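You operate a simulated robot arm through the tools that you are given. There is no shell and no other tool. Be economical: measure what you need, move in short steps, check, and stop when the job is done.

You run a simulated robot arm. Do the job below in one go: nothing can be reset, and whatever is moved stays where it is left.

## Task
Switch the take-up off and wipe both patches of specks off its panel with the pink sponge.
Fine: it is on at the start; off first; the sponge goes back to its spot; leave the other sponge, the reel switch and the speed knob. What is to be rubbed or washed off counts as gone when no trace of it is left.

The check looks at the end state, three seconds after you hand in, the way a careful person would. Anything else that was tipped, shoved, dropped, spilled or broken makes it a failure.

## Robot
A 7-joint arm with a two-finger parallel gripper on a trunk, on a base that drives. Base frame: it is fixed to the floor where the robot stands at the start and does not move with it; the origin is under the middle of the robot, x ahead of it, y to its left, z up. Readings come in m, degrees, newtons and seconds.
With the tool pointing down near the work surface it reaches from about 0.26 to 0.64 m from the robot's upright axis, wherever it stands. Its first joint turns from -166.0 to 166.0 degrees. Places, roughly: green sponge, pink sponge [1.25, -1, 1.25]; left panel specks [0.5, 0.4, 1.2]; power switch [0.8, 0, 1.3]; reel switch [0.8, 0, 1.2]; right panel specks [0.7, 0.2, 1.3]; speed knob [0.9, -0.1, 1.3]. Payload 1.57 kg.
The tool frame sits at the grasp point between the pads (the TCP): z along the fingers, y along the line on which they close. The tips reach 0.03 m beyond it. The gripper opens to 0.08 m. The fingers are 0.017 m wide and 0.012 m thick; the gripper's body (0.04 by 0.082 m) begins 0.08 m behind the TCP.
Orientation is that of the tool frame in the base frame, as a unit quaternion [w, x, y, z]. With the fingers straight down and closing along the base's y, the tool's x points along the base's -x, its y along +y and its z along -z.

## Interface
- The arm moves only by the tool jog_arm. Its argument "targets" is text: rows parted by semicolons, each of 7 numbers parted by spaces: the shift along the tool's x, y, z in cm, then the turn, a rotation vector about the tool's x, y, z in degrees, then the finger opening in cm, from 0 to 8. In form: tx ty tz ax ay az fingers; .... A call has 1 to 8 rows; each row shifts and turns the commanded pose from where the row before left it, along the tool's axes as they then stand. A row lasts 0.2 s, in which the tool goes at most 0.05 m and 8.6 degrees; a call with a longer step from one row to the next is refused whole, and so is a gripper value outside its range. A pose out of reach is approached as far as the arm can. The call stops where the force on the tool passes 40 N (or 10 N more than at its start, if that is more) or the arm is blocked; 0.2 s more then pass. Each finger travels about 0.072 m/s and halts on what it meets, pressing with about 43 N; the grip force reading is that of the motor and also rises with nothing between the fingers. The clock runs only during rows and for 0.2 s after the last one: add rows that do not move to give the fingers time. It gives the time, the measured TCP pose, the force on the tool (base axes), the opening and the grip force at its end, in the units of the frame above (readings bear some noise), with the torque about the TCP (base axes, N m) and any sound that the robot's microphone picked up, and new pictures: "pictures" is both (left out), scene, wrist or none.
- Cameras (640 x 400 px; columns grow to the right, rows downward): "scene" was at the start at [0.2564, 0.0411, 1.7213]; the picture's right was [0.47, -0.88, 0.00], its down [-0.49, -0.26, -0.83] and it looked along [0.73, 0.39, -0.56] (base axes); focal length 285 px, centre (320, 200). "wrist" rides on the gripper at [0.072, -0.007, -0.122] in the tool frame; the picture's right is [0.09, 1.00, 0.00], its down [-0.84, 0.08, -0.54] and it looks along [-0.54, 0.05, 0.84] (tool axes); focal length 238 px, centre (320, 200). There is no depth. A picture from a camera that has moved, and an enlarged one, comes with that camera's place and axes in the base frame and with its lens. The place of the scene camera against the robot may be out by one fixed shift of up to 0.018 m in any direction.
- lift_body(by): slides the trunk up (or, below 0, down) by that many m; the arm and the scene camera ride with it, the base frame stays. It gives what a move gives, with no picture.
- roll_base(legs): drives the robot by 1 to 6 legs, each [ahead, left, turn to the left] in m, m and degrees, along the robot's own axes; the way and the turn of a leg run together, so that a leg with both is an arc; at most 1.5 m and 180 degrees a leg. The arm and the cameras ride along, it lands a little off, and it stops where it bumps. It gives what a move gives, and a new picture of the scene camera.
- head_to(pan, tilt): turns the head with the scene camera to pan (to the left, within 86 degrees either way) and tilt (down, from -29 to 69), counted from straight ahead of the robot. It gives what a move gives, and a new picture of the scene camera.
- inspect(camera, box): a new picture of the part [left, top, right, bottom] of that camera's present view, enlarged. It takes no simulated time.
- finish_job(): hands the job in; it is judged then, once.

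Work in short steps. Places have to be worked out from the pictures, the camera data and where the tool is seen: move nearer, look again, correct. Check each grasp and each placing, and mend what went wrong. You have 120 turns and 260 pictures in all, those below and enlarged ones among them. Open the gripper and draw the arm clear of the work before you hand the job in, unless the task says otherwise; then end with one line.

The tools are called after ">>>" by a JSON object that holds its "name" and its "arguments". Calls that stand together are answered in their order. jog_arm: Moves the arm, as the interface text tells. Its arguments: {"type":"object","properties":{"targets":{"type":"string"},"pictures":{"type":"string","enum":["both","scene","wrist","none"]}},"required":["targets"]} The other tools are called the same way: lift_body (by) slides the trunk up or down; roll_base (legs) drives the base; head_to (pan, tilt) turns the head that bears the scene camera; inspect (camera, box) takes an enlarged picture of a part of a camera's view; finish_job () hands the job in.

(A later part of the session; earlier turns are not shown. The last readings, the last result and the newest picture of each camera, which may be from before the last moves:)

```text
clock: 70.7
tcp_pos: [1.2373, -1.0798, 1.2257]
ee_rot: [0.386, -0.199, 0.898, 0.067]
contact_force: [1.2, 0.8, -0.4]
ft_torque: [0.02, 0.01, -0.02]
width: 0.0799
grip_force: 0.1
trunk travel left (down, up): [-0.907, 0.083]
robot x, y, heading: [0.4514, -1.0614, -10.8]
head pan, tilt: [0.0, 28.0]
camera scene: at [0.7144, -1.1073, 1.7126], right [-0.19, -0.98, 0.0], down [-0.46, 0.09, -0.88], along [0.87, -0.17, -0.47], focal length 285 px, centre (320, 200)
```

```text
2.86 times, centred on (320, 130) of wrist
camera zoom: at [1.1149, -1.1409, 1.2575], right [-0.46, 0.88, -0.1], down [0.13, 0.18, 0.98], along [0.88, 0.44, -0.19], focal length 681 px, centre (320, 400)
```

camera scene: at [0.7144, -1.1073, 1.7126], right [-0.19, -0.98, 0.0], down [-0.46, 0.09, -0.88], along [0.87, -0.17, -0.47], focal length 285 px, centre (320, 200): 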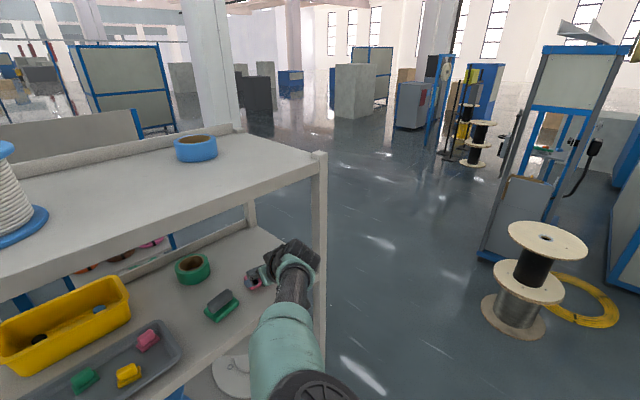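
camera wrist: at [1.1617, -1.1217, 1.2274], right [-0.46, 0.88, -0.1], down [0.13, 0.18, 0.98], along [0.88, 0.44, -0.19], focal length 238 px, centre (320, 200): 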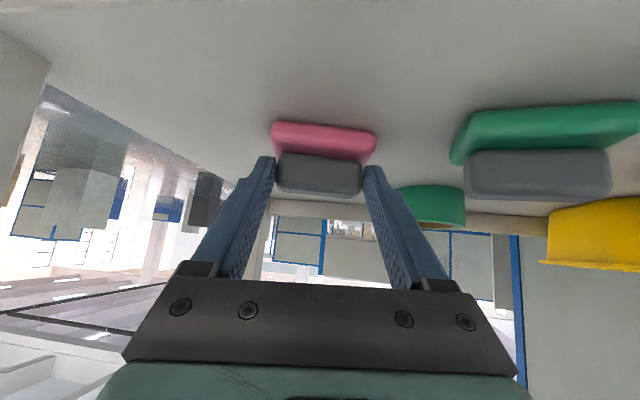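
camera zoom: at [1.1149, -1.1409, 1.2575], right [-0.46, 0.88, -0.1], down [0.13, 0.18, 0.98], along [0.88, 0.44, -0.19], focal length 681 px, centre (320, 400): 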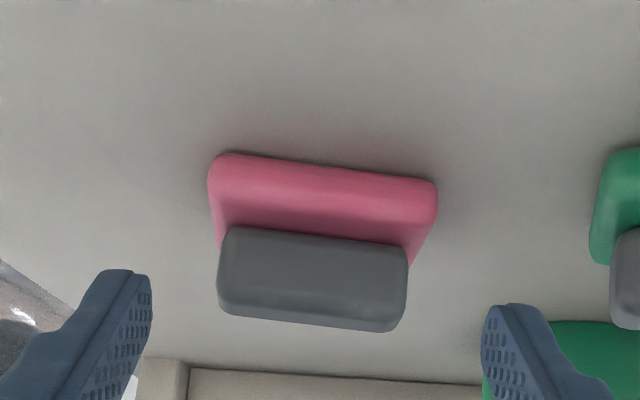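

The sponge has not moved (handle ≈ (1.302, −1.054, 1.179)). I drive in so the tips pass 1 cm beyond the handle's middle, then lower.

>>> {"name": "roll_base", "arguments": {"legs": [[0.053, 0.034, 0]]}}

>>> {"name": "lift_body", "arguments": {"by": -0.02}}

>>> {"name": "inspect", "arguments": {"camera": "wrist", "box": [220, 80, 420, 220]}}

```text
clock: 71.7
tcp_pos: [1.2939, -1.057, 1.2269]
ee_rot: [0.387, -0.198, 0.898, 0.066]
contact_force: [0.2, 0.8, 0.0]
ft_torque: [0.01, 0.03, -0.01]
width: 0.08
grip_force: 0.1
trunk travel left (down, up): [-0.907, 0.083]
robot x, y, heading: [0.5094, -1.0311, -10.7]
head pan, tilt: [0.0, 28.0]
camera scene: at [0.7706, -1.0845, 1.7128], right [-0.19, -0.98, 0.0], down [-0.46, 0.09, -0.88], along [0.87, -0.17, -0.47], focal length 285 px, centre (320, 200)
```

scene: 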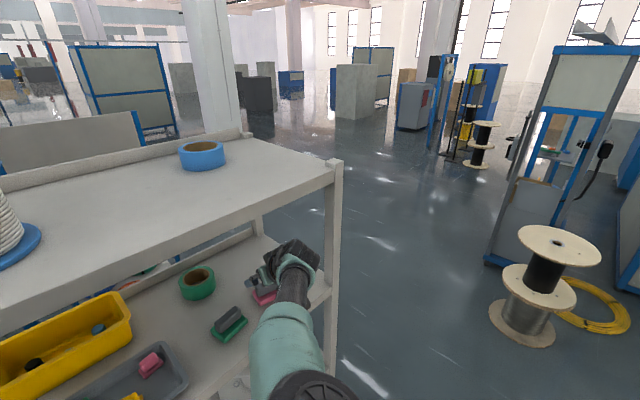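

```text
clock: 72.4
tcp_pos: [1.2965, -1.0567, 1.2049]
ee_rot: [0.387, -0.198, 0.898, 0.066]
contact_force: [-0.1, -0.2, -0.8]
ft_torque: [0.01, -0.02, 0.02]
width: 0.0797
grip_force: 0.0
trunk travel left (down, up): [-0.887, 0.103]
robot x, y, heading: [0.5041, -1.0346, -10.8]
head pan, tilt: [0.0, 28.0]
```

```text
2.86 times, centred on (320, 150) of wrist
camera zoom: at [1.1736, -1.1176, 1.2367], right [-0.46, 0.88, -0.1], down [0.13, 0.18, 0.98], along [0.88, 0.44, -0.2], focal length 681 px, centre (320, 343)
```

zoom: 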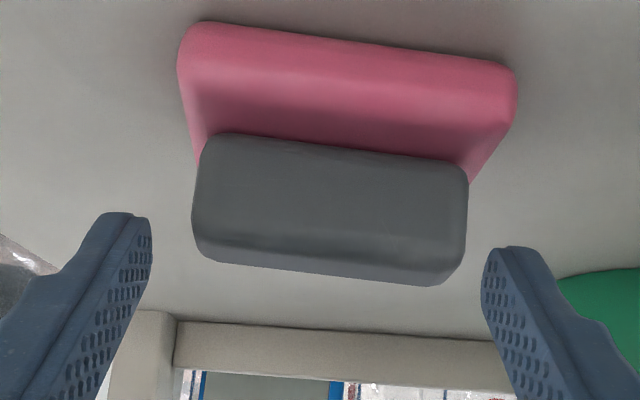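

Tips now reach ~1.9 cm past the handle's centre; I pull back 9 mm horizontally, trim 3 mm, lower 13 mm and grip.

>>> {"name": "jog_arm", "arguments": {"targets": "0.6 0.3 -0.65 0 0 0 8", "pictures": "none"}}

>>> {"name": "lift_body", "arguments": {"by": -0.013}}

>>> {"name": "jog_arm", "arguments": {"targets": "0 0 0 0 0 0 6; 0 0 0 0 0 0 4; 0 0 0 0 0 0 3; 0 0 0 0 0 0 3; 0 0 0 0 0 0 3", "pictures": "wrist"}}

>>> {"name": "inspect", "arguments": {"camera": "wrist", "box": [220, 80, 420, 220]}}

```text
clock: 72.8
tcp_pos: [1.2931, -1.0588, 1.2042]
ee_rot: [0.387, -0.198, 0.898, 0.067]
contact_force: [0.0, -0.4, 0.6]
ft_torque: [0.0, -0.01, 0.02]
width: 0.0799
grip_force: 0.1
out of reach, approached as far as the arm can: row 1
trunk travel left (down, up): [-0.887, 0.103]
robot x, y, heading: [0.5091, -1.0327, -11.1]
head pan, tilt: [0.0, 28.0]
```

```text
clock: 73.4
tcp_pos: [1.2931, -1.0587, 1.1902]
ee_rot: [0.386, -0.199, 0.898, 0.067]
contact_force: [-0.4, 0.2, -0.1]
ft_torque: [-0.03, -0.02, 0.01]
width: 0.0801
grip_force: 0.2
trunk travel left (down, up): [-0.874, 0.116]
robot x, y, heading: [0.5056, -1.0378, -11.2]
head pan, tilt: [0.0, 28.0]
```

```text
clock: 74.6
tcp_pos: [1.2939, -1.0586, 1.1915]
ee_rot: [0.386, -0.198, 0.898, 0.067]
contact_force: [0.0, 1.0, 2.4]
ft_torque: [-0.02, -0.08, -0.01]
width: 0.0643
grip_force: 42.9
trunk travel left (down, up): [-0.874, 0.116]
robot x, y, heading: [0.5082, -1.0338, -10.9]
head pan, tilt: [0.0, 28.0]
camera wrist: at [1.1698, -1.1201, 1.2234], right [-0.46, 0.88, -0.1], down [0.13, 0.18, 0.98], along [0.88, 0.44, -0.19], focal length 238 px, centre (320, 200)
```

wrist: 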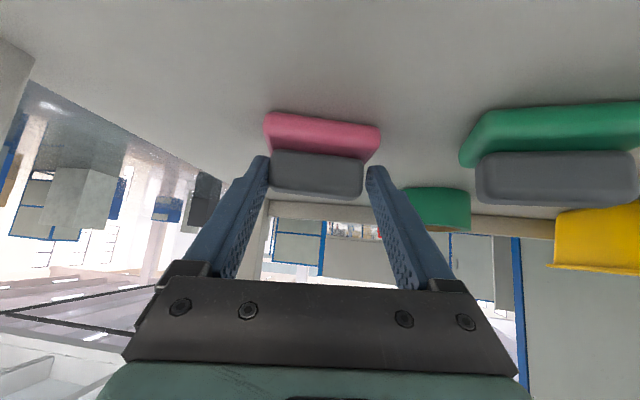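

```text
2.86 times, centred on (320, 150) of wrist
camera zoom: at [1.1698, -1.1201, 1.2234], right [-0.46, 0.88, -0.1], down [0.13, 0.18, 0.98], along [0.88, 0.44, -0.19], focal length 681 px, centre (320, 343)
```

zoom: 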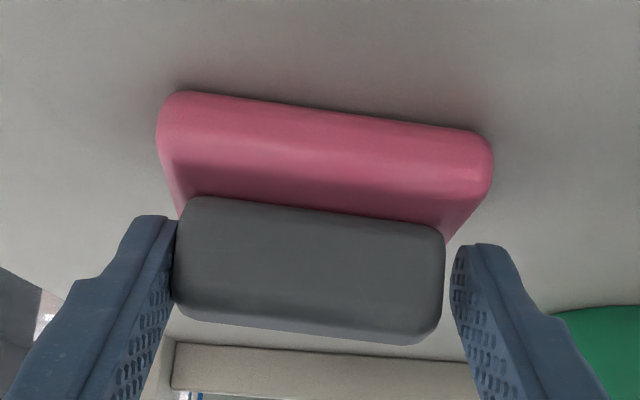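

Opening stays at 6.4 cm, so the tips are catching the pad's edge rather than the handle. I open, raise 7 mm and regrip.

>>> {"name": "jog_arm", "arguments": {"targets": "0 0 0 0 0 0 7; 0 0 0 0 0 0 8; 0 0 0 0 0 0 8", "pictures": "none"}}

>>> {"name": "lift_body", "arguments": {"by": 0.007}}

>>> {"name": "jog_arm", "arguments": {"targets": "0 0.3 0 0 0 0 7; 0 0 0 0 0 0 4; 0 0 0 0 0 0 3; 0 0 0 0 0 0 3; 0 0 0 0 0 0 3", "pictures": "wrist"}}

>>> {"name": "inspect", "arguments": {"camera": "wrist", "box": [220, 80, 420, 220]}}

```text
clock: 75.4
tcp_pos: [1.293, -1.0607, 1.191]
ee_rot: [0.386, -0.199, 0.898, 0.067]
contact_force: [0.5, 0.4, 2.5]
ft_torque: [-0.06, -0.05, 0.02]
width: 0.0796
grip_force: 0.2
trunk travel left (down, up): [-0.874, 0.116]
robot x, y, heading: [0.505, -1.0312, -10.9]
head pan, tilt: [0.0, 28.0]
```

```text
clock: 76.0
tcp_pos: [1.2922, -1.0595, 1.1987]
ee_rot: [0.386, -0.197, 0.899, 0.066]
contact_force: [0.6, 0.3, -0.3]
ft_torque: [0.0, 0.01, -0.03]
width: 0.0802
grip_force: 0.1
trunk travel left (down, up): [-0.881, 0.109]
robot x, y, heading: [0.5071, -1.0338, -10.9]
head pan, tilt: [0.0, 28.0]
```

```text
clock: 77.2
tcp_pos: [1.293, -1.057, 1.1979]
ee_rot: [0.386, -0.199, 0.898, 0.068]
contact_force: [-0.4, -0.2, 0.0]
ft_torque: [0.05, 0.01, -0.02]
width: 0.0589
grip_force: 42.7
trunk travel left (down, up): [-0.881, 0.109]
robot x, y, heading: [0.5087, -1.0344, -10.9]
head pan, tilt: [0.0, 28.0]
camera wrist: at [1.17, -1.1181, 1.2301], right [-0.47, 0.88, -0.1], down [0.13, 0.18, 0.98], along [0.88, 0.44, -0.2], focal length 238 px, centre (320, 200)
```

wrist: 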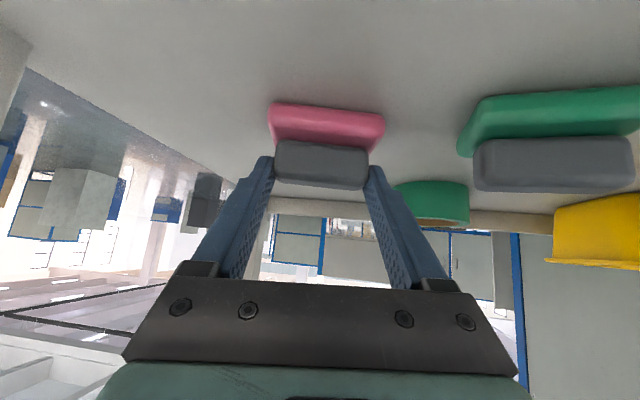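

```text
2.86 times, centred on (320, 150) of wrist
camera zoom: at [1.17, -1.1181, 1.2301], right [-0.47, 0.88, -0.1], down [0.13, 0.18, 0.98], along [0.88, 0.44, -0.2], focal length 681 px, centre (320, 343)
```

zoom: 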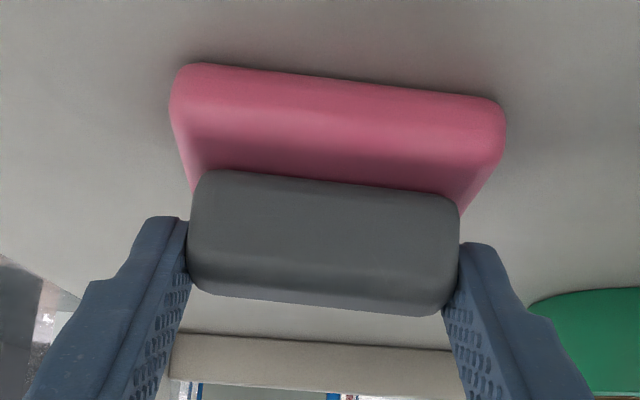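

Now on the handle (5.89 cm). Lift 1 cm with the trunk and check that it holds.

>>> {"name": "lift_body", "arguments": {"by": 0.01}}

>>> {"name": "inspect", "arguments": {"camera": "wrist", "box": [220, 80, 420, 220]}}

```text
clock: 77.7
tcp_pos: [1.2924, -1.0573, 1.2071]
ee_rot: [0.386, -0.199, 0.898, 0.068]
contact_force: [0.0, -0.6, -1.1]
ft_torque: [-0.02, 0.0, 0.04]
width: 0.0585
grip_force: 43.2
trunk travel left (down, up): [-0.891, 0.099]
robot x, y, heading: [0.5065, -1.0321, -10.7]
head pan, tilt: [0.0, 28.0]
```

```text
2.86 times, centred on (320, 150) of wrist
camera zoom: at [1.17, -1.1182, 1.24], right [-0.47, 0.88, -0.1], down [0.13, 0.18, 0.98], along [0.88, 0.44, -0.2], focal length 681 px, centre (320, 343)
```

zoom: 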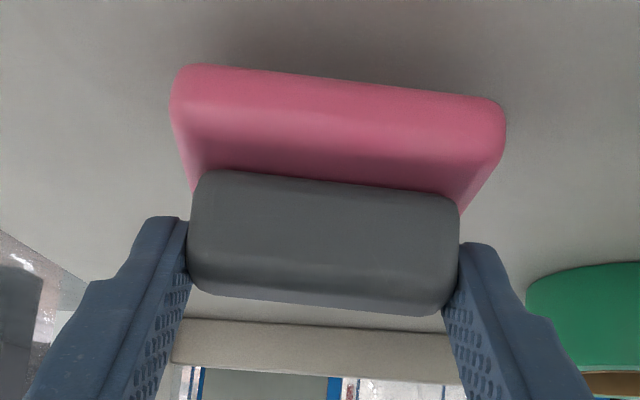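

It holds. Spot reference: TCP (1.293, −1.0575, 1.198), trunk −0.881. Raise 2 cm more and back out.

>>> {"name": "lift_body", "arguments": {"by": 0.02}}

>>> {"name": "roll_base", "arguments": {"legs": [[-0.15, -0.09, 0], [-0.25, -0.1, 0]]}}

>>> {"name": "inspect", "arguments": {"camera": "wrist", "box": [0, 0, 640, 400]}}

```text
clock: 78.4
tcp_pos: [1.2932, -1.0559, 1.2273]
ee_rot: [0.385, -0.199, 0.899, 0.068]
contact_force: [0.6, -0.6, -0.5]
ft_torque: [-0.01, -0.05, 0.0]
width: 0.0589
grip_force: 43.0
trunk travel left (down, up): [-0.911, 0.079]
robot x, y, heading: [0.5052, -1.0298, -10.8]
head pan, tilt: [0.0, 28.0]
```

```text
clock: 81.4
tcp_pos: [0.8681, -1.1664, 1.2259]
ee_rot: [0.385, -0.199, 0.899, 0.068]
contact_force: [0.1, -1.2, -0.1]
ft_torque: [0.02, 0.02, 0.01]
width: 0.0586
grip_force: 42.9
trunk travel left (down, up): [-0.911, 0.079]
robot x, y, heading: [0.0839, -1.1481, -10.8]
head pan, tilt: [0.0, 28.0]
camera scene: at [0.3491, -1.1942, 1.7163], right [-0.19, -0.98, 0.0], down [-0.46, 0.09, -0.88], along [0.87, -0.17, -0.47], focal length 285 px, centre (320, 200)
```

scene: 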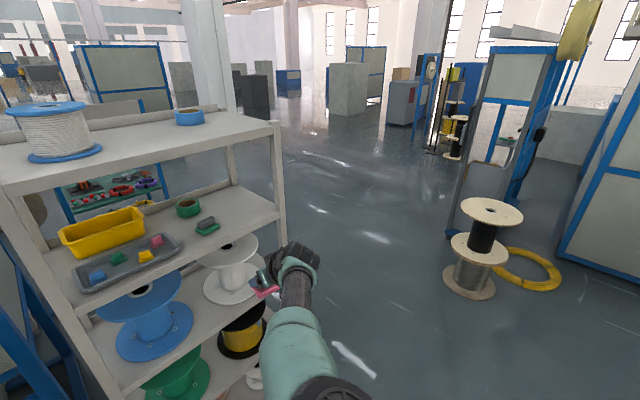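

```text
1.00 times, centred on (320, 200) of wrist (not enlarged: the box is as wide or as high as the picture)
camera zoom: at [0.7465, -1.2283, 1.2594], right [-0.47, 0.88, -0.1], down [0.13, 0.18, 0.98], along [0.88, 0.44, -0.2], focal length 238 px, centre (320, 200)
```

zoom: 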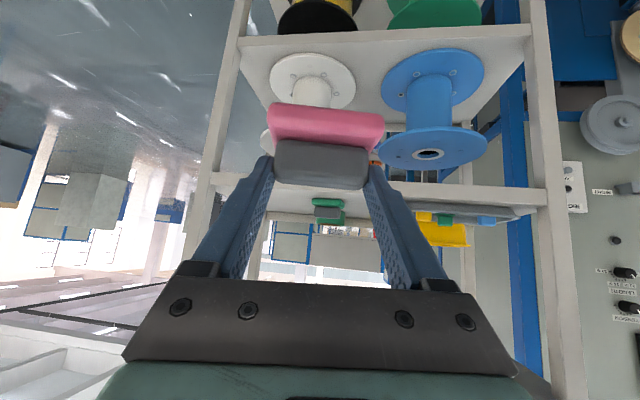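

Sponge is held. Specks computed: right patch centre ≈ (0.725, 0.196, 1.308), left ≈ (0.54, 0.446, 1.219), each ~10×7 cm; panel plane n≈0.70. I retreat from the shelf, turn left to heading ~50°, and drive to a staging point before the panel.

>>> {"name": "roll_base", "arguments": {"legs": [[-0.2, 0, 0], [0, 0, 61], [0.45, 0.19, 0]]}}

>>> {"name": "head_to", "arguments": {"pan": -10, "tilt": 28}}

```text
clock: 88.1
tcp_pos: [0.4368, 0.0324, 1.2284]
ee_rot: [0.298, -0.626, 0.675, 0.253]
contact_force: [-0.1, -0.4, 0.1]
ft_torque: [-0.04, -0.01, 0.0]
width: 0.0588
grip_force: 42.5
trunk travel left (down, up): [-0.911, 0.079]
robot x, y, heading: [0.0337, -0.6448, 49.8]
head pan, tilt: [0.0, 28.0]
camera scene: at [0.209, -0.4442, 1.7166], right [0.77, -0.64, 0.0], down [-0.3, -0.36, -0.88], along [0.57, 0.68, -0.47], focal length 285 px, centre (320, 200)
```

scene: 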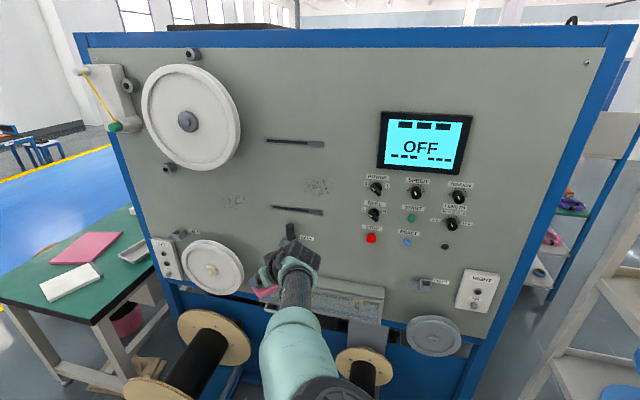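

```text
clock: 88.9
tcp_pos: [0.4366, 0.0322, 1.2278]
ee_rot: [0.298, -0.626, 0.675, 0.253]
contact_force: [0.7, -0.6, 0.1]
ft_torque: [-0.03, -0.01, -0.02]
width: 0.0587
grip_force: 42.8
trunk travel left (down, up): [-0.911, 0.079]
robot x, y, heading: [0.0315, -0.6401, 50.1]
head pan, tilt: [-10.0, 28.0]
camera scene: at [0.2205, -0.4544, 1.7164], right [0.64, -0.77, 0.0], down [-0.36, -0.3, -0.88], along [0.68, 0.57, -0.47], focal length 285 px, centre (320, 200)
```

scene: 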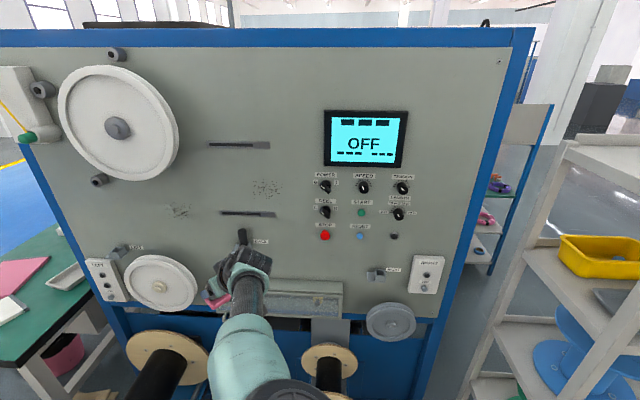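

Superb overview; patches, BACK rod and wheels are clear. I lower the trunk 12 cm (for wrist room), raise the tool back with the arm, then pitch it level.

>>> {"name": "lift_body", "arguments": {"by": -0.12}}

>>> {"name": "jog_arm", "arguments": {"targets": "-2.7 -0.1 -2.6 0 0 0 3; -2.7 -0.1 -2.6 0 0 0 3; -2.7 -0.1 -2.6 0 0 0 3; -2.7 -0.1 -2.6 0 0 0 3", "pictures": "none"}}

>>> {"name": "jog_arm", "arguments": {"targets": "0 0 0 0 -7.3 0 3; 0 0 0 0 -7.3 0 3; 0 0 0 0 -7.3 0 3; 0 0 0 0 -7.3 0 3; 0 0 0 0 -7.3 0 3; 0 0 0 0 -7.3 0 3", "pictures": "both"}}

```text
clock: 90.4
tcp_pos: [0.436, 0.0318, 1.1087]
ee_rot: [0.298, -0.626, 0.675, 0.253]
contact_force: [0.3, -0.5, 0.0]
ft_torque: [0.0, 0.0, -0.04]
width: 0.0587
grip_force: 42.9
trunk travel left (down, up): [-0.791, 0.199]
robot x, y, heading: [0.0295, -0.6444, 50.0]
head pan, tilt: [-10.0, 28.0]
```

```text
clock: 91.4
tcp_pos: [0.4461, 0.048, 1.2566]
ee_rot: [0.297, -0.626, 0.675, 0.253]
contact_force: [0.0, -0.5, -0.5]
ft_torque: [0.01, -0.02, -0.03]
width: 0.0586
grip_force: 42.8
out of reach, approached as far as the arm can: row 1, 2, 3
trunk travel left (down, up): [-0.791, 0.199]
robot x, y, heading: [0.0324, -0.6437, 50.2]
head pan, tilt: [-10.0, 28.0]
```

```text
clock: 92.8
tcp_pos: [0.463, 0.0702, 1.2534]
ee_rot: [0.529, -0.486, 0.514, 0.468]
contact_force: [0.1, 0.7, 0.2]
ft_torque: [-0.02, 0.01, 0.02]
width: 0.059
grip_force: 43.1
out of reach, approached as far as the arm can: row 1, 2, 3, 6
trunk travel left (down, up): [-0.791, 0.199]
robot x, y, heading: [0.0304, -0.6464, 50.2]
head pan, tilt: [-10.0, 28.0]
camera scene: at [0.2205, -0.4548, 1.5965], right [0.64, -0.77, 0.0], down [-0.36, -0.3, -0.88], along [0.68, 0.57, -0.47], focal length 285 px, centre (320, 200)
camera wrist: at [0.462, -0.0511, 1.1812], right [-0.99, 0.09, -0.12], down [-0.15, -0.53, 0.83], along [0.01, 0.84, 0.54], focal length 238 px, centre (320, 200)
```

scene: 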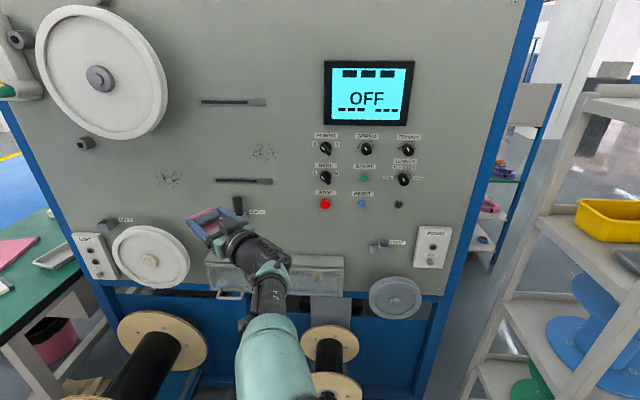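
wrist: 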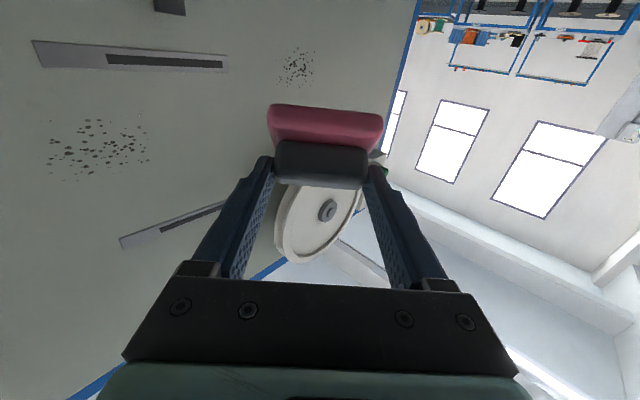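

Tool is level at yaw 85° with the sponge held. Now roll −90° so the pad faces the panel.

>>> {"name": "jog_arm", "arguments": {"targets": "0 0 0 0 0 -8.2 3; 0 0 0 0 0 -8.2 3; 0 0 0 0 0 -8.2 3; 0 0 0 0 0 -8.2 3; 0 0 0 0 0 -8.2 3; 0 0 0 0 0 -8.2 3; 0 0 0 0 0 -8.2 3; 0 0 0 0 0 -8.2 3", "pictures": "none"}}

>>> {"name": "jog_arm", "arguments": {"targets": "0 0 0 0 0 -8.2 3; 0 0 0 0 0 -8.2 3; 0 0 0 0 0 -8.2 3", "pictures": "both"}}

```text
clock: 94.6
tcp_pos: [0.4638, 0.0705, 1.2541]
ee_rot: [0.698, -0.688, 0.167, 0.106]
contact_force: [-0.4, 1.2, 0.2]
ft_torque: [0.02, 0.02, 0.06]
width: 0.0589
grip_force: 42.8
trunk travel left (down, up): [-0.791, 0.199]
robot x, y, heading: [0.0343, -0.6432, 50.3]
head pan, tilt: [-10.0, 28.0]
```

```text
clock: 95.4
tcp_pos: [0.4637, 0.0708, 1.2542]
ee_rot: [-0.705, 0.708, -0.018, 0.044]
contact_force: [-0.2, -0.7, 0.1]
ft_torque: [0.01, 0.02, -0.04]
width: 0.0587
grip_force: 43.1
trunk travel left (down, up): [-0.791, 0.199]
robot x, y, heading: [0.0303, -0.6433, 49.7]
head pan, tilt: [-10.0, 28.0]
camera scene: at [0.2205, -0.455, 1.5965], right [0.64, -0.77, 0.0], down [-0.36, -0.3, -0.88], along [0.68, 0.57, -0.47], focal length 285 px, centre (320, 200)
camera wrist: at [0.5244, -0.0562, 1.263], right [0.13, -0.01, -0.99], down [-0.88, -0.47, -0.11], along [-0.46, 0.88, -0.07], focal length 238 px, centre (320, 200)
```

scene: 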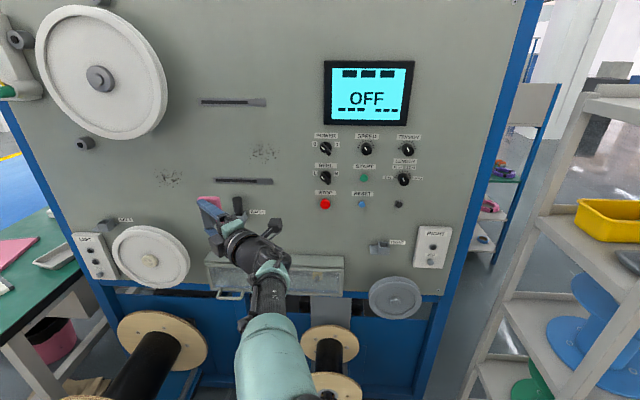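
wrist: 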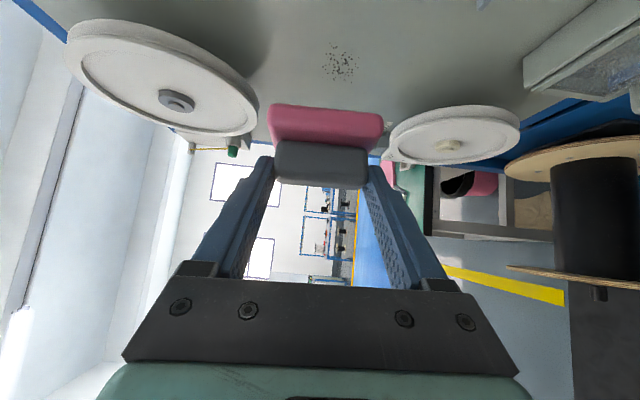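

Pad now faces the panel (2.4° yaw to trim). I pull the tool back 7 cm, trim yaw, raise the trunk 5 cm, and drive so the pad stands ~5 cm before the right patch.

>>> {"name": "jog_arm", "arguments": {"targets": "-2.5 0 -2.4 0 1.2 0 3; -2.5 0 -2.4 0 1.2 0 3", "pictures": "none"}}

>>> {"name": "lift_body", "arguments": {"by": 0.05}}

>>> {"name": "roll_base", "arguments": {"legs": [[0.19, -0.122, 0]]}}

>>> {"name": "inspect", "arguments": {"camera": "wrist", "box": [0, 0, 640, 400]}}

```text
clock: 96.0
tcp_pos: [0.4508, 0.0793, 1.231]
ee_rot: [-0.704, 0.707, -0.034, 0.059]
contact_force: [-0.7, -0.5, -0.4]
ft_torque: [-0.03, -0.02, -0.02]
width: 0.0589
grip_force: 43.0
out of reach, approached as far as the arm can: row 1, 2
trunk travel left (down, up): [-0.791, 0.199]
robot x, y, heading: [0.0315, -0.6448, 49.9]
head pan, tilt: [-10.0, 28.0]
```

```text
clock: 96.9
tcp_pos: [0.4509, 0.0788, 1.281]
ee_rot: [-0.705, 0.706, -0.032, 0.057]
contact_force: [-0.7, 0.1, -0.2]
ft_torque: [-0.01, -0.01, 0.0]
width: 0.059
grip_force: 42.7
trunk travel left (down, up): [-0.841, 0.149]
robot x, y, heading: [0.0288, -0.6407, 49.9]
head pan, tilt: [-10.0, 28.0]
```

```text
clock: 98.6
tcp_pos: [0.664, 0.1476, 1.2813]
ee_rot: [-0.704, 0.707, -0.033, 0.058]
contact_force: [0.4, -0.4, -0.6]
ft_torque: [0.02, 0.03, 0.01]
width: 0.0586
grip_force: 42.4
trunk travel left (down, up): [-0.841, 0.149]
robot x, y, heading: [0.2438, -0.5743, 50.2]
head pan, tilt: [-10.0, 28.0]
camera scene: at [0.4348, -0.3861, 1.6466], right [0.64, -0.76, 0.0], down [-0.36, -0.3, -0.88], along [0.68, 0.57, -0.47], focal length 285 px, centre (320, 200)
```

scene: 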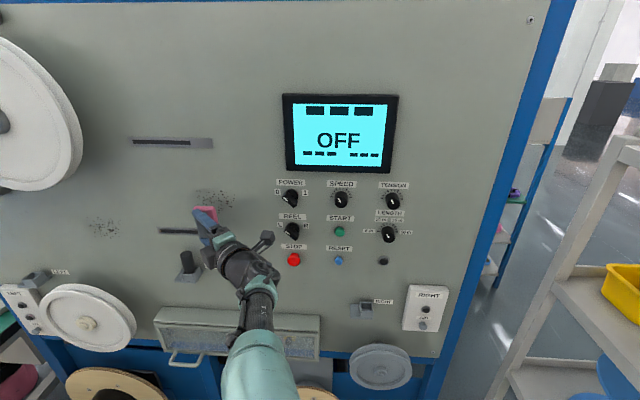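

```text
1.00 times, centred on (320, 200) of wrist (not enlarged: the box is as wide or as high as the picture)
camera zoom: at [0.7194, 0.0187, 1.2901], right [0.13, -0.02, -0.99], down [-0.9, -0.43, -0.11], along [-0.43, 0.9, -0.07], focal length 238 px, centre (320, 200)
```

zoom: 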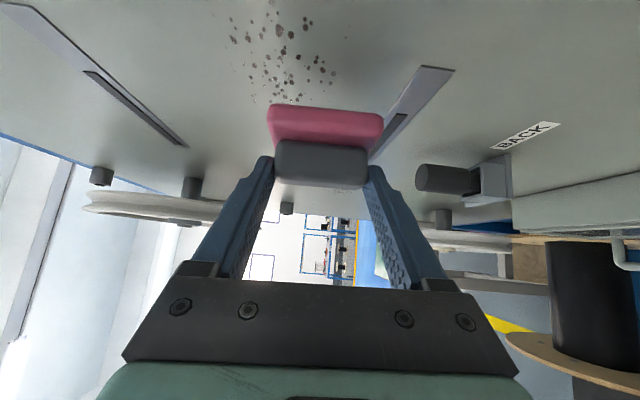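

Pad is ~2–3 cm off the panel, about 3 cm low. I raise 3 cm and advance in small steps watching force.

>>> {"name": "jog_arm", "arguments": {"targets": "0 -2.9 0 0 0 0 3; 0.7 0 0.7 0 0 0 3", "pictures": "wrist"}}

```text
clock: 99.2
tcp_pos: [0.6715, 0.1559, 1.3096]
ee_rot: [-0.705, 0.707, -0.032, 0.056]
contact_force: [-0.1, -0.1, -0.6]
ft_torque: [-0.03, 0.02, 0.01]
width: 0.0589
grip_force: 43.3
out of reach, approached as far as the arm can: row 1, 2
trunk travel left (down, up): [-0.841, 0.149]
robot x, y, heading: [0.2515, -0.5776, 49.9]
head pan, tilt: [-10.0, 28.0]
camera wrist: at [0.7268, 0.0264, 1.3189], right [0.13, -0.02, -0.99], down [-0.9, -0.43, -0.11], along [-0.43, 0.9, -0.07], focal length 238 px, centre (320, 200)
```

wrist: 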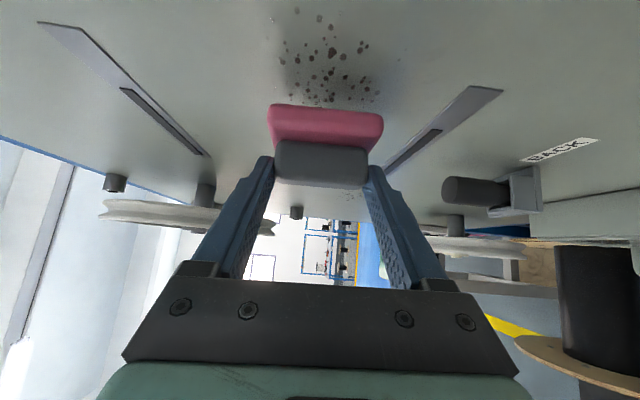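

Vertical alignment is right. I test the arm's freedom: 3 cm along the panel to the right and back.

>>> {"name": "jog_arm", "arguments": {"targets": "2.1 0 -2.15 0 0 0 3; 0 0 0 0 0 0 3", "pictures": "none"}}

>>> {"name": "jog_arm", "arguments": {"targets": "-2.1 0 2.15 0 0 0 3; -2.1 0 2.15 0 0 0 3; 0 0 0 0 0 0 3", "pictures": "none"}}

```text
clock: 99.8
tcp_pos: [0.6917, 0.1347, 1.3085]
ee_rot: [-0.705, 0.706, -0.032, 0.057]
contact_force: [0.0, 0.7, -0.9]
ft_torque: [-0.02, 0.0, -0.02]
width: 0.0588
grip_force: 43.3
out of reach, approached as far as the arm can: row 1
trunk travel left (down, up): [-0.841, 0.149]
robot x, y, heading: [0.2489, -0.573, 50.2]
head pan, tilt: [-10.0, 28.0]
```

```text
clock: 100.6
tcp_pos: [0.6433, 0.1753, 1.3113]
ee_rot: [-0.704, 0.707, -0.033, 0.058]
contact_force: [0.0, 0.9, -0.6]
ft_torque: [-0.03, 0.0, -0.01]
width: 0.0587
grip_force: 42.8
out of reach, approached as far as the arm can: row 1, 2
trunk travel left (down, up): [-0.841, 0.149]
robot x, y, heading: [0.2465, -0.576, 49.7]
head pan, tilt: [-10.0, 28.0]
```

The arm has room on the right, less on the left, so I shift the base 6 cm left along the panel and bring the tool right again.

>>> {"name": "roll_base", "arguments": {"legs": [[0.01, 0.06, 0]]}}

>>> {"name": "jog_arm", "arguments": {"targets": "2.7 0 -2.7 0 0 0 3; 2.7 0 -2.7 0 0 0 3; 0 0 0 0 0 0 3", "pictures": "wrist"}}

```text
clock: 101.6
tcp_pos: [0.6034, 0.2222, 1.3111]
ee_rot: [-0.704, 0.707, -0.032, 0.057]
contact_force: [-1.3, -1.5, -1.3]
ft_torque: [0.0, 0.0, -0.04]
width: 0.059
grip_force: 43.4
trunk travel left (down, up): [-0.841, 0.149]
robot x, y, heading: [0.2087, -0.53, 50.0]
head pan, tilt: [-10.0, 28.0]
camera scene: at [0.3956, -0.3401, 1.6465], right [0.64, -0.77, 0.0], down [-0.36, -0.3, -0.88], along [0.68, 0.57, -0.47], focal length 285 px, centre (320, 200)
```

scene: 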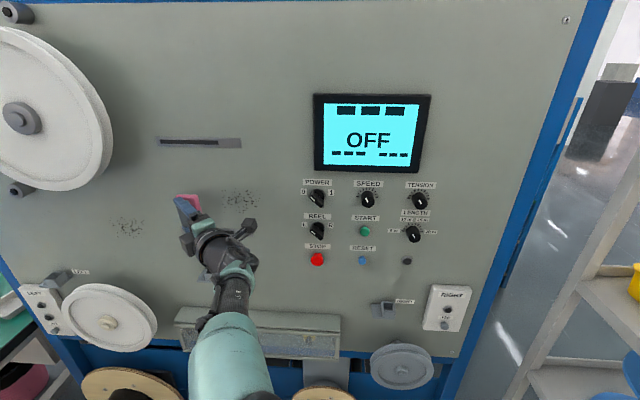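

```text
clock: 102.4
tcp_pos: [0.6616, 0.1733, 1.3087]
ee_rot: [-0.705, 0.706, -0.031, 0.056]
contact_force: [-0.1, -0.8, -0.1]
ft_torque: [0.04, 0.03, 0.01]
width: 0.0588
grip_force: 42.9
out of reach, approached as far as the arm can: row 1, 2
trunk travel left (down, up): [-0.841, 0.149]
robot x, y, heading: [0.2091, -0.5254, 50.0]
head pan, tilt: [-10.0, 28.0]
camera wrist: at [0.7181, 0.0433, 1.3165], right [0.13, -0.02, -0.99], down [-0.89, -0.43, -0.11], along [-0.43, 0.9, -0.07], focal length 238 px, centre (320, 200)
```

wrist: 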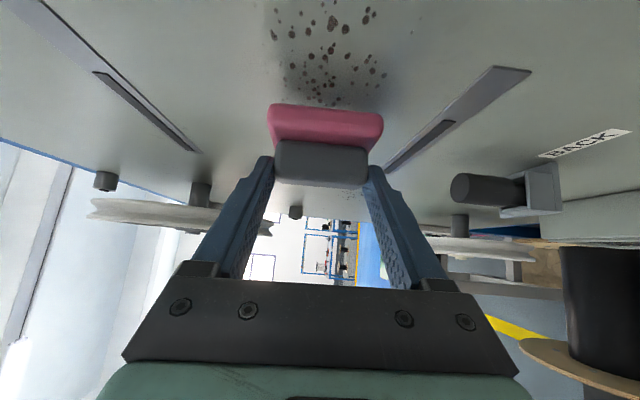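

Pad sits at the patch's left edge, ~1 cm off. Advance in 4 mm steps watching for contact.

>>> {"name": "jog_arm", "arguments": {"targets": "0.29 0 0.28 0 0 0 3; 0.29 0 0.28 0 0 0 3; 0 0 0 0 0 0 3", "pictures": "wrist"}}

>>> {"name": "inspect", "arguments": {"camera": "wrist", "box": [240, 40, 420, 160]}}

```text
clock: 103.2
tcp_pos: [0.6639, 0.1747, 1.3089]
ee_rot: [-0.704, 0.707, -0.033, 0.057]
contact_force: [0.6, -0.1, -1.2]
ft_torque: [0.0, 0.01, 0.0]
width: 0.0586
grip_force: 42.7
out of reach, approached as far as the arm can: row 2
trunk travel left (down, up): [-0.841, 0.149]
robot x, y, heading: [0.2085, -0.5305, 50.2]
head pan, tilt: [-10.0, 28.0]
camera wrist: at [0.7192, 0.0447, 1.3174], right [0.13, -0.02, -0.99], down [-0.9, -0.43, -0.11], along [-0.43, 0.9, -0.07], focal length 238 px, centre (320, 200)
```

wrist: 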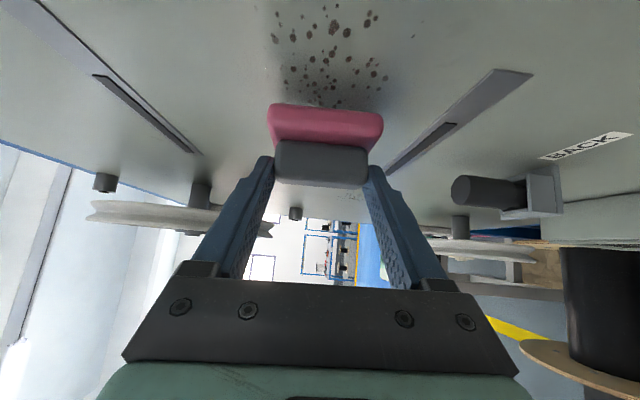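

```text
3.33 times, centred on (330, 100) of wrist
camera zoom: at [0.7192, 0.0447, 1.3174], right [0.13, -0.02, -0.99], down [-0.9, -0.43, -0.11], along [-0.43, 0.9, -0.07], focal length 794 px, centre (287, 533)
```

zoom: 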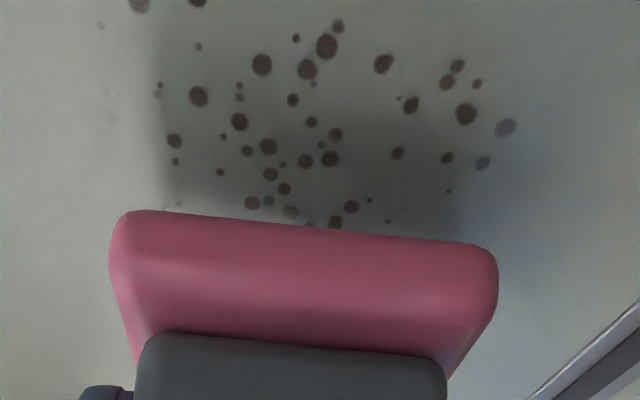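

The commanded pose may sit beyond reach, masking retraction. I pull back 8 cm to see where the arm really can be, then drive the base closer.

>>> {"name": "jog_arm", "arguments": {"targets": "-2 0 -1.92 0 0 0 3; -2 0 -1.92 0 0 0 3; -1.7 0 -1.7 0 0 0 3; 0 0 0 0 0 0 3", "pictures": "none"}}

```text
clock: 104.2
tcp_pos: [0.6495, 0.1795, 1.292]
ee_rot: [-0.704, 0.707, -0.032, 0.058]
contact_force: [-0.4, 0.2, -0.3]
ft_torque: [0.0, 0.0, 0.0]
width: 0.0586
grip_force: 42.5
out of reach, approached as far as the arm can: row 1, 2, 3
trunk travel left (down, up): [-0.841, 0.149]
robot x, y, heading: [0.2089, -0.5281, 50.0]
head pan, tilt: [-10.0, 28.0]
```

Range in depth is pinched at this trunk height (as before), so I raise the tool 10 cm with the arm and then lower the trunk 10 cm.

>>> {"name": "jog_arm", "arguments": {"targets": "0 -3.4 0 0 0 0 3; 0 -3.4 0 0 0 0 3; 0 -3.4 0 0 0 0 3; 0 0 0 0 0 0 3", "pictures": "none"}}

>>> {"name": "lift_body", "arguments": {"by": -0.1}}

>>> {"name": "jog_arm", "arguments": {"targets": "0 0 0 0 0 0 3", "pictures": "both"}}

```text
clock: 105.2
tcp_pos: [0.6593, 0.1978, 1.3916]
ee_rot: [-0.704, 0.707, -0.032, 0.057]
contact_force: [-0.8, -0.6, 0.5]
ft_torque: [-0.03, 0.02, -0.01]
width: 0.0586
grip_force: 43.3
out of reach, approached as far as the arm can: row 1, 2, 3
trunk travel left (down, up): [-0.841, 0.149]
robot x, y, heading: [0.2101, -0.528, 50.0]
head pan, tilt: [-10.0, 28.0]
```

```text
clock: 106.5
tcp_pos: [0.6593, 0.1954, 1.2911]
ee_rot: [-0.705, 0.706, -0.032, 0.057]
contact_force: [0.3, 0.8, -1.3]
ft_torque: [-0.04, -0.02, -0.03]
width: 0.0586
grip_force: 43.2
trunk travel left (down, up): [-0.741, 0.249]
robot x, y, heading: [0.2108, -0.5309, 50.1]
head pan, tilt: [-10.0, 28.0]
```

```text
clock: 106.9
tcp_pos: [0.6595, 0.1971, 1.2909]
ee_rot: [-0.705, 0.706, -0.032, 0.057]
contact_force: [-0.1, 0.7, -0.4]
ft_torque: [0.01, -0.01, -0.02]
width: 0.0585
grip_force: 43.3
trunk travel left (down, up): [-0.741, 0.249]
robot x, y, heading: [0.2049, -0.5275, 50.0]
head pan, tilt: [-10.0, 28.0]
camera scene: at [0.3955, -0.34, 1.5465], right [0.64, -0.76, 0.0], down [-0.36, -0.3, -0.88], along [0.68, 0.57, -0.47], focal length 285 px, centre (320, 200)
camera wrist: at [0.7157, 0.0673, 1.2998], right [0.13, -0.02, -0.99], down [-0.9, -0.43, -0.11], along [-0.43, 0.9, -0.07], focal length 238 px, centre (320, 200)
```

scene: 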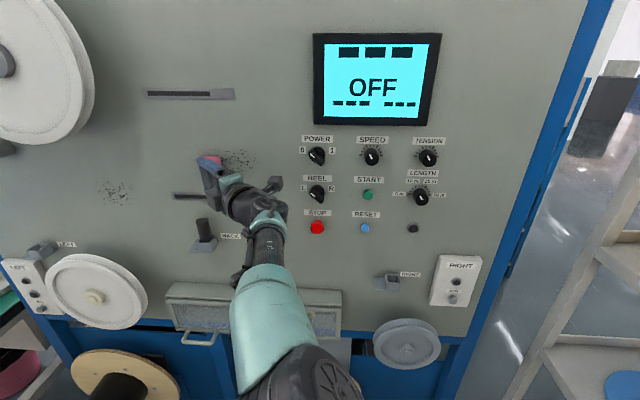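
wrist: 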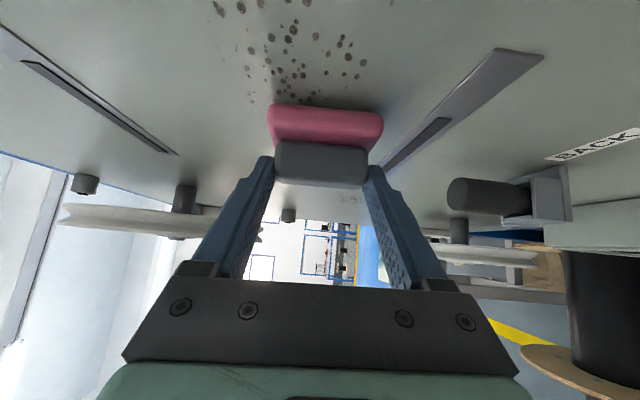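

Now test retraction of 2.5 cm at this trunk height.

>>> {"name": "jog_arm", "arguments": {"targets": "-1.8 0 -1.75 0 0 0 3; 0 0 0 0 0 0 3", "pictures": "none"}}

```text
clock: 107.5
tcp_pos: [0.6543, 0.1991, 1.2861]
ee_rot: [-0.705, 0.707, -0.033, 0.057]
contact_force: [0.3, -0.2, 0.0]
ft_torque: [-0.01, -0.01, -0.02]
width: 0.0588
grip_force: 42.6
out of reach, approached as far as the arm can: row 1
trunk travel left (down, up): [-0.741, 0.249]
robot x, y, heading: [0.2076, -0.5312, 49.9]
head pan, tilt: [-10.0, 28.0]
```

Retraction is still limited, but forward may be free. I advance in small steps to contact.

>>> {"name": "jog_arm", "arguments": {"targets": "1.8 0 1.75 0 0 0 3; 0.36 0 0.35 0 0 0 3; 0 0 0 0 0 0 3", "pictures": "none"}}

>>> {"name": "jog_arm", "arguments": {"targets": "0.36 0 0.35 0 0 0 3; 0 0 0 0 0 0 3", "pictures": "wrist"}}

```text
clock: 108.3
tcp_pos: [0.6576, 0.2025, 1.2893]
ee_rot: [-0.704, 0.707, -0.032, 0.056]
contact_force: [0.0, 0.1, -0.7]
ft_torque: [-0.02, 0.03, 0.0]
width: 0.0587
grip_force: 42.9
out of reach, approached as far as the arm can: row 1, 2
trunk travel left (down, up): [-0.741, 0.249]
robot x, y, heading: [0.2098, -0.5273, 50.3]
head pan, tilt: [-10.0, 28.0]
```

```text
clock: 108.9
tcp_pos: [0.6564, 0.201, 1.2901]
ee_rot: [-0.705, 0.706, -0.032, 0.057]
contact_force: [-0.8, 0.0, -0.6]
ft_torque: [-0.03, 0.04, 0.02]
width: 0.059
grip_force: 42.8
out of reach, approached as far as the arm can: row 1
trunk travel left (down, up): [-0.741, 0.249]
robot x, y, heading: [0.2084, -0.5249, 50.3]
head pan, tilt: [-10.0, 28.0]
camera wrist: at [0.7132, 0.0715, 1.2978], right [0.13, -0.02, -0.99], down [-0.9, -0.43, -0.11], along [-0.43, 0.9, -0.07], focal length 238 px, centre (320, 200)
```

wrist: 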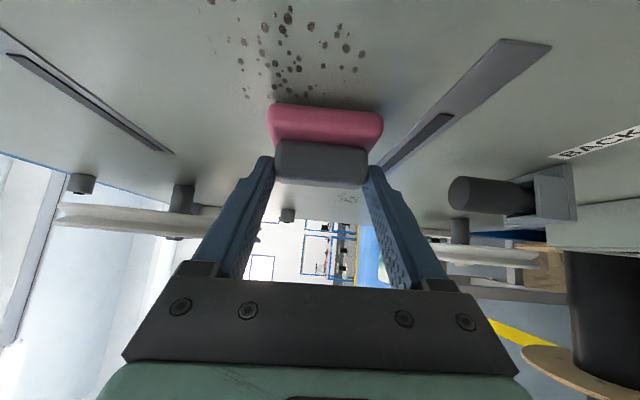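

At full stretch here; moving right shortens the reach, so I go 4 cm right and then look for contact.

>>> {"name": "jog_arm", "arguments": {"targets": "1.4 -0.8 -1.44 0 0 0 3; 1.4 -0.8 -1.44 0 0 0 3; 0 0 0 0 0 0 3", "pictures": "wrist"}}

```text
clock: 109.7
tcp_pos: [0.6783, 0.1759, 1.3076]
ee_rot: [-0.706, 0.706, -0.028, 0.054]
contact_force: [-20.0, -6.5, -2.4]
ft_torque: [-0.31, 0.76, 0.06]
width: 0.0588
grip_force: 43.5
out of reach, approached as far as the arm can: row 1, 2
trunk travel left (down, up): [-0.741, 0.249]
robot x, y, heading: [0.2067, -0.5293, 50.2]
head pan, tilt: [-10.0, 28.0]
camera wrist: at [0.7368, 0.0466, 1.3157], right [0.13, -0.01, -0.99], down [-0.89, -0.44, -0.11], along [-0.44, 0.9, -0.07], focal length 238 px, centre (320, 200)
```

wrist: 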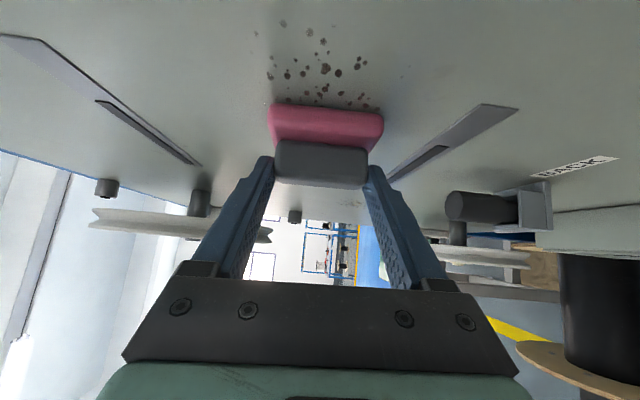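

In contact (~21 N) and specks are thinning. Sweep right 8 cm with slight easing.

>>> {"name": "jog_arm", "arguments": {"targets": "0.76 0 -1.15 0 0 0 3; 0.9 0 -0.95 0 0 0 3; 0.9 0 -0.95 0 0 0 3; 0.9 0 -0.95 0 0 0 3; 0.9 0 -0.95 0 0 0 3; 0.9 0 -0.95 0 0 0 3", "pictures": "both"}}

```text
clock: 111.0
tcp_pos: [0.7176, 0.1279, 1.3117]
ee_rot: [0.709, -0.703, 0.019, -0.047]
contact_force: [-19.7, -16.7, 1.0]
ft_torque: [-0.21, 0.18, -0.3]
width: 0.0592
grip_force: 43.3
out of reach, approached as far as the arm can: row 1, 3, 6
trunk travel left (down, up): [-0.741, 0.249]
robot x, y, heading: [0.2082, -0.5255, 50.0]
head pan, tilt: [-10.0, 28.0]
stopped in row 6: the force on the tool passed its limit at 40 N (the readings are from after the stop); the commanded pose is now the measured one
camera scene: at [0.393, -0.3454, 1.5476], right [0.64, -0.76, 0.0], down [-0.36, -0.3, -0.88], along [0.68, 0.57, -0.47], focal length 285 px, centre (320, 200)
camera wrist: at [0.7788, 0.0001, 1.3196], right [0.13, 0.0, -0.99], down [-0.88, -0.46, -0.12], along [-0.46, 0.89, -0.06], focal length 238 px, centre (320, 200)
```

scene: 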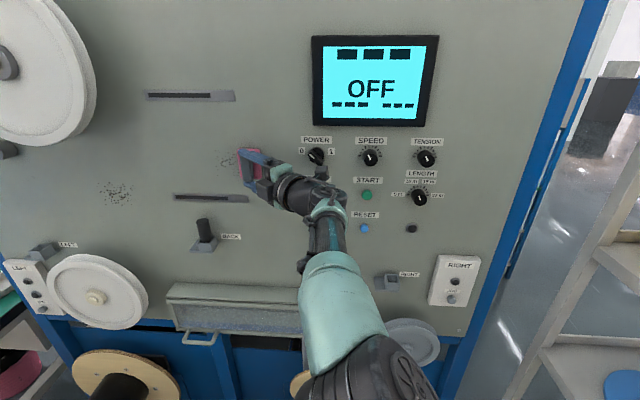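
wrist: 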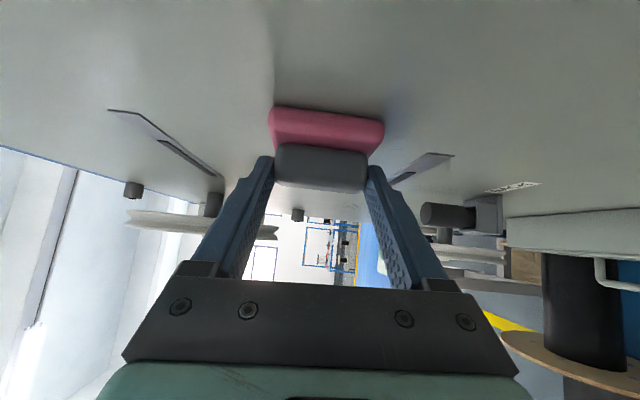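

The right part looks clean; force limit reached, so I ease off 1 cm and check what remains of the patch.

>>> {"name": "jog_arm", "arguments": {"targets": "-0.75 0 -0.7 0 0 0 3; 0 0 0 0 0 0 3", "pictures": "none"}}

>>> {"name": "inspect", "arguments": {"camera": "scene", "box": [190, 120, 350, 220]}}

```text
clock: 111.6
tcp_pos: [0.7174, 0.1295, 1.3129]
ee_rot: [-0.706, 0.707, -0.016, 0.049]
contact_force: [-27.5, -17.9, 0.8]
ft_torque: [-0.3, 0.51, -0.16]
width: 0.059
grip_force: 43.0
out of reach, approached as far as the arm can: row 1
trunk travel left (down, up): [-0.741, 0.249]
robot x, y, heading: [0.2116, -0.5298, 50.2]
head pan, tilt: [-10.0, 28.0]
```

```text
4.00 times, centred on (270, 170) of scene
camera zoom: at [0.3893, -0.3436, 1.5479], right [0.64, -0.76, 0.0], down [-0.35, -0.3, -0.89], along [0.68, 0.57, -0.46], focal length 1140 px, centre (520, 320)
```

zoom: 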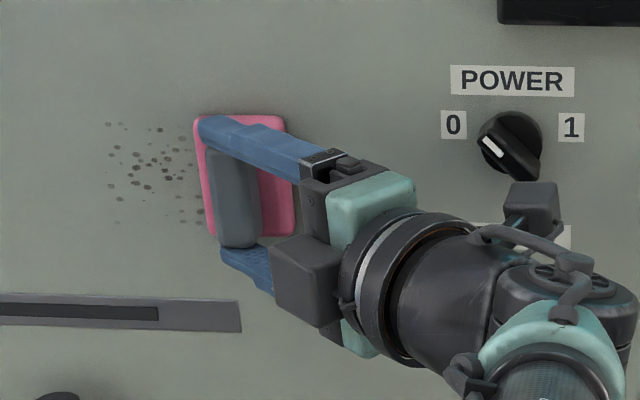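

Retraction by arm is limited, so I use the base: ease back 4 mm and sweep 11 cm left along the panel with the pad in contact.

>>> {"name": "roll_base", "arguments": {"legs": [[-0.004, 0.001, 0], [0.026, 0.107, 0]]}}

>>> {"name": "inspect", "arguments": {"camera": "scene", "box": [170, 100, 370, 240]}}

```text
clock: 113.1
tcp_pos: [0.6542, 0.2166, 1.3087]
ee_rot: [-0.704, 0.708, -0.019, 0.051]
contact_force: [-15.5, -5.1, -1.5]
ft_torque: [-0.15, 0.41, 0.25]
width: 0.0589
grip_force: 43.0
trunk travel left (down, up): [-0.741, 0.249]
robot x, y, heading: [0.1409, -0.4414, 50.2]
head pan, tilt: [-10.0, 28.0]
camera scene: at [0.3245, -0.2551, 1.5471], right [0.65, -0.76, 0.0], down [-0.36, -0.3, -0.88], along [0.68, 0.57, -0.47], focal length 285 px, centre (320, 200)
```

scene: 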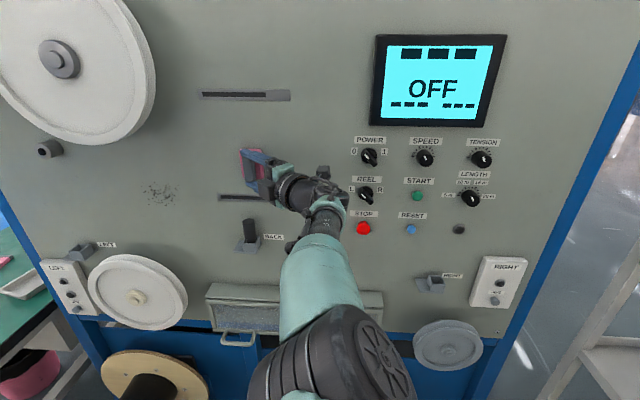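

```text
2.86 times, centred on (270, 170) of scene
camera zoom: at [0.3245, -0.2551, 1.5471], right [0.65, -0.76, 0.0], down [-0.36, -0.3, -0.88], along [0.68, 0.57, -0.47], focal length 814 px, centre (463, 286)
```

zoom: 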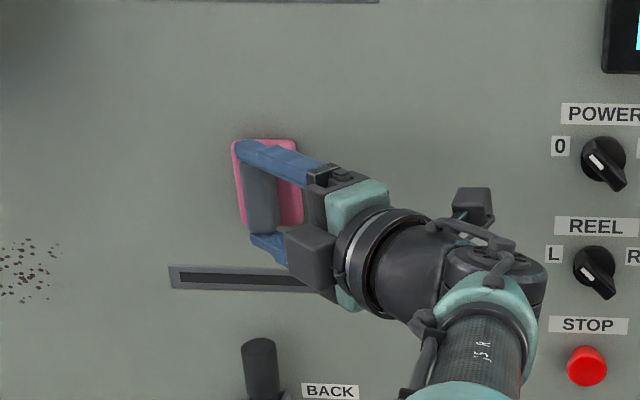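

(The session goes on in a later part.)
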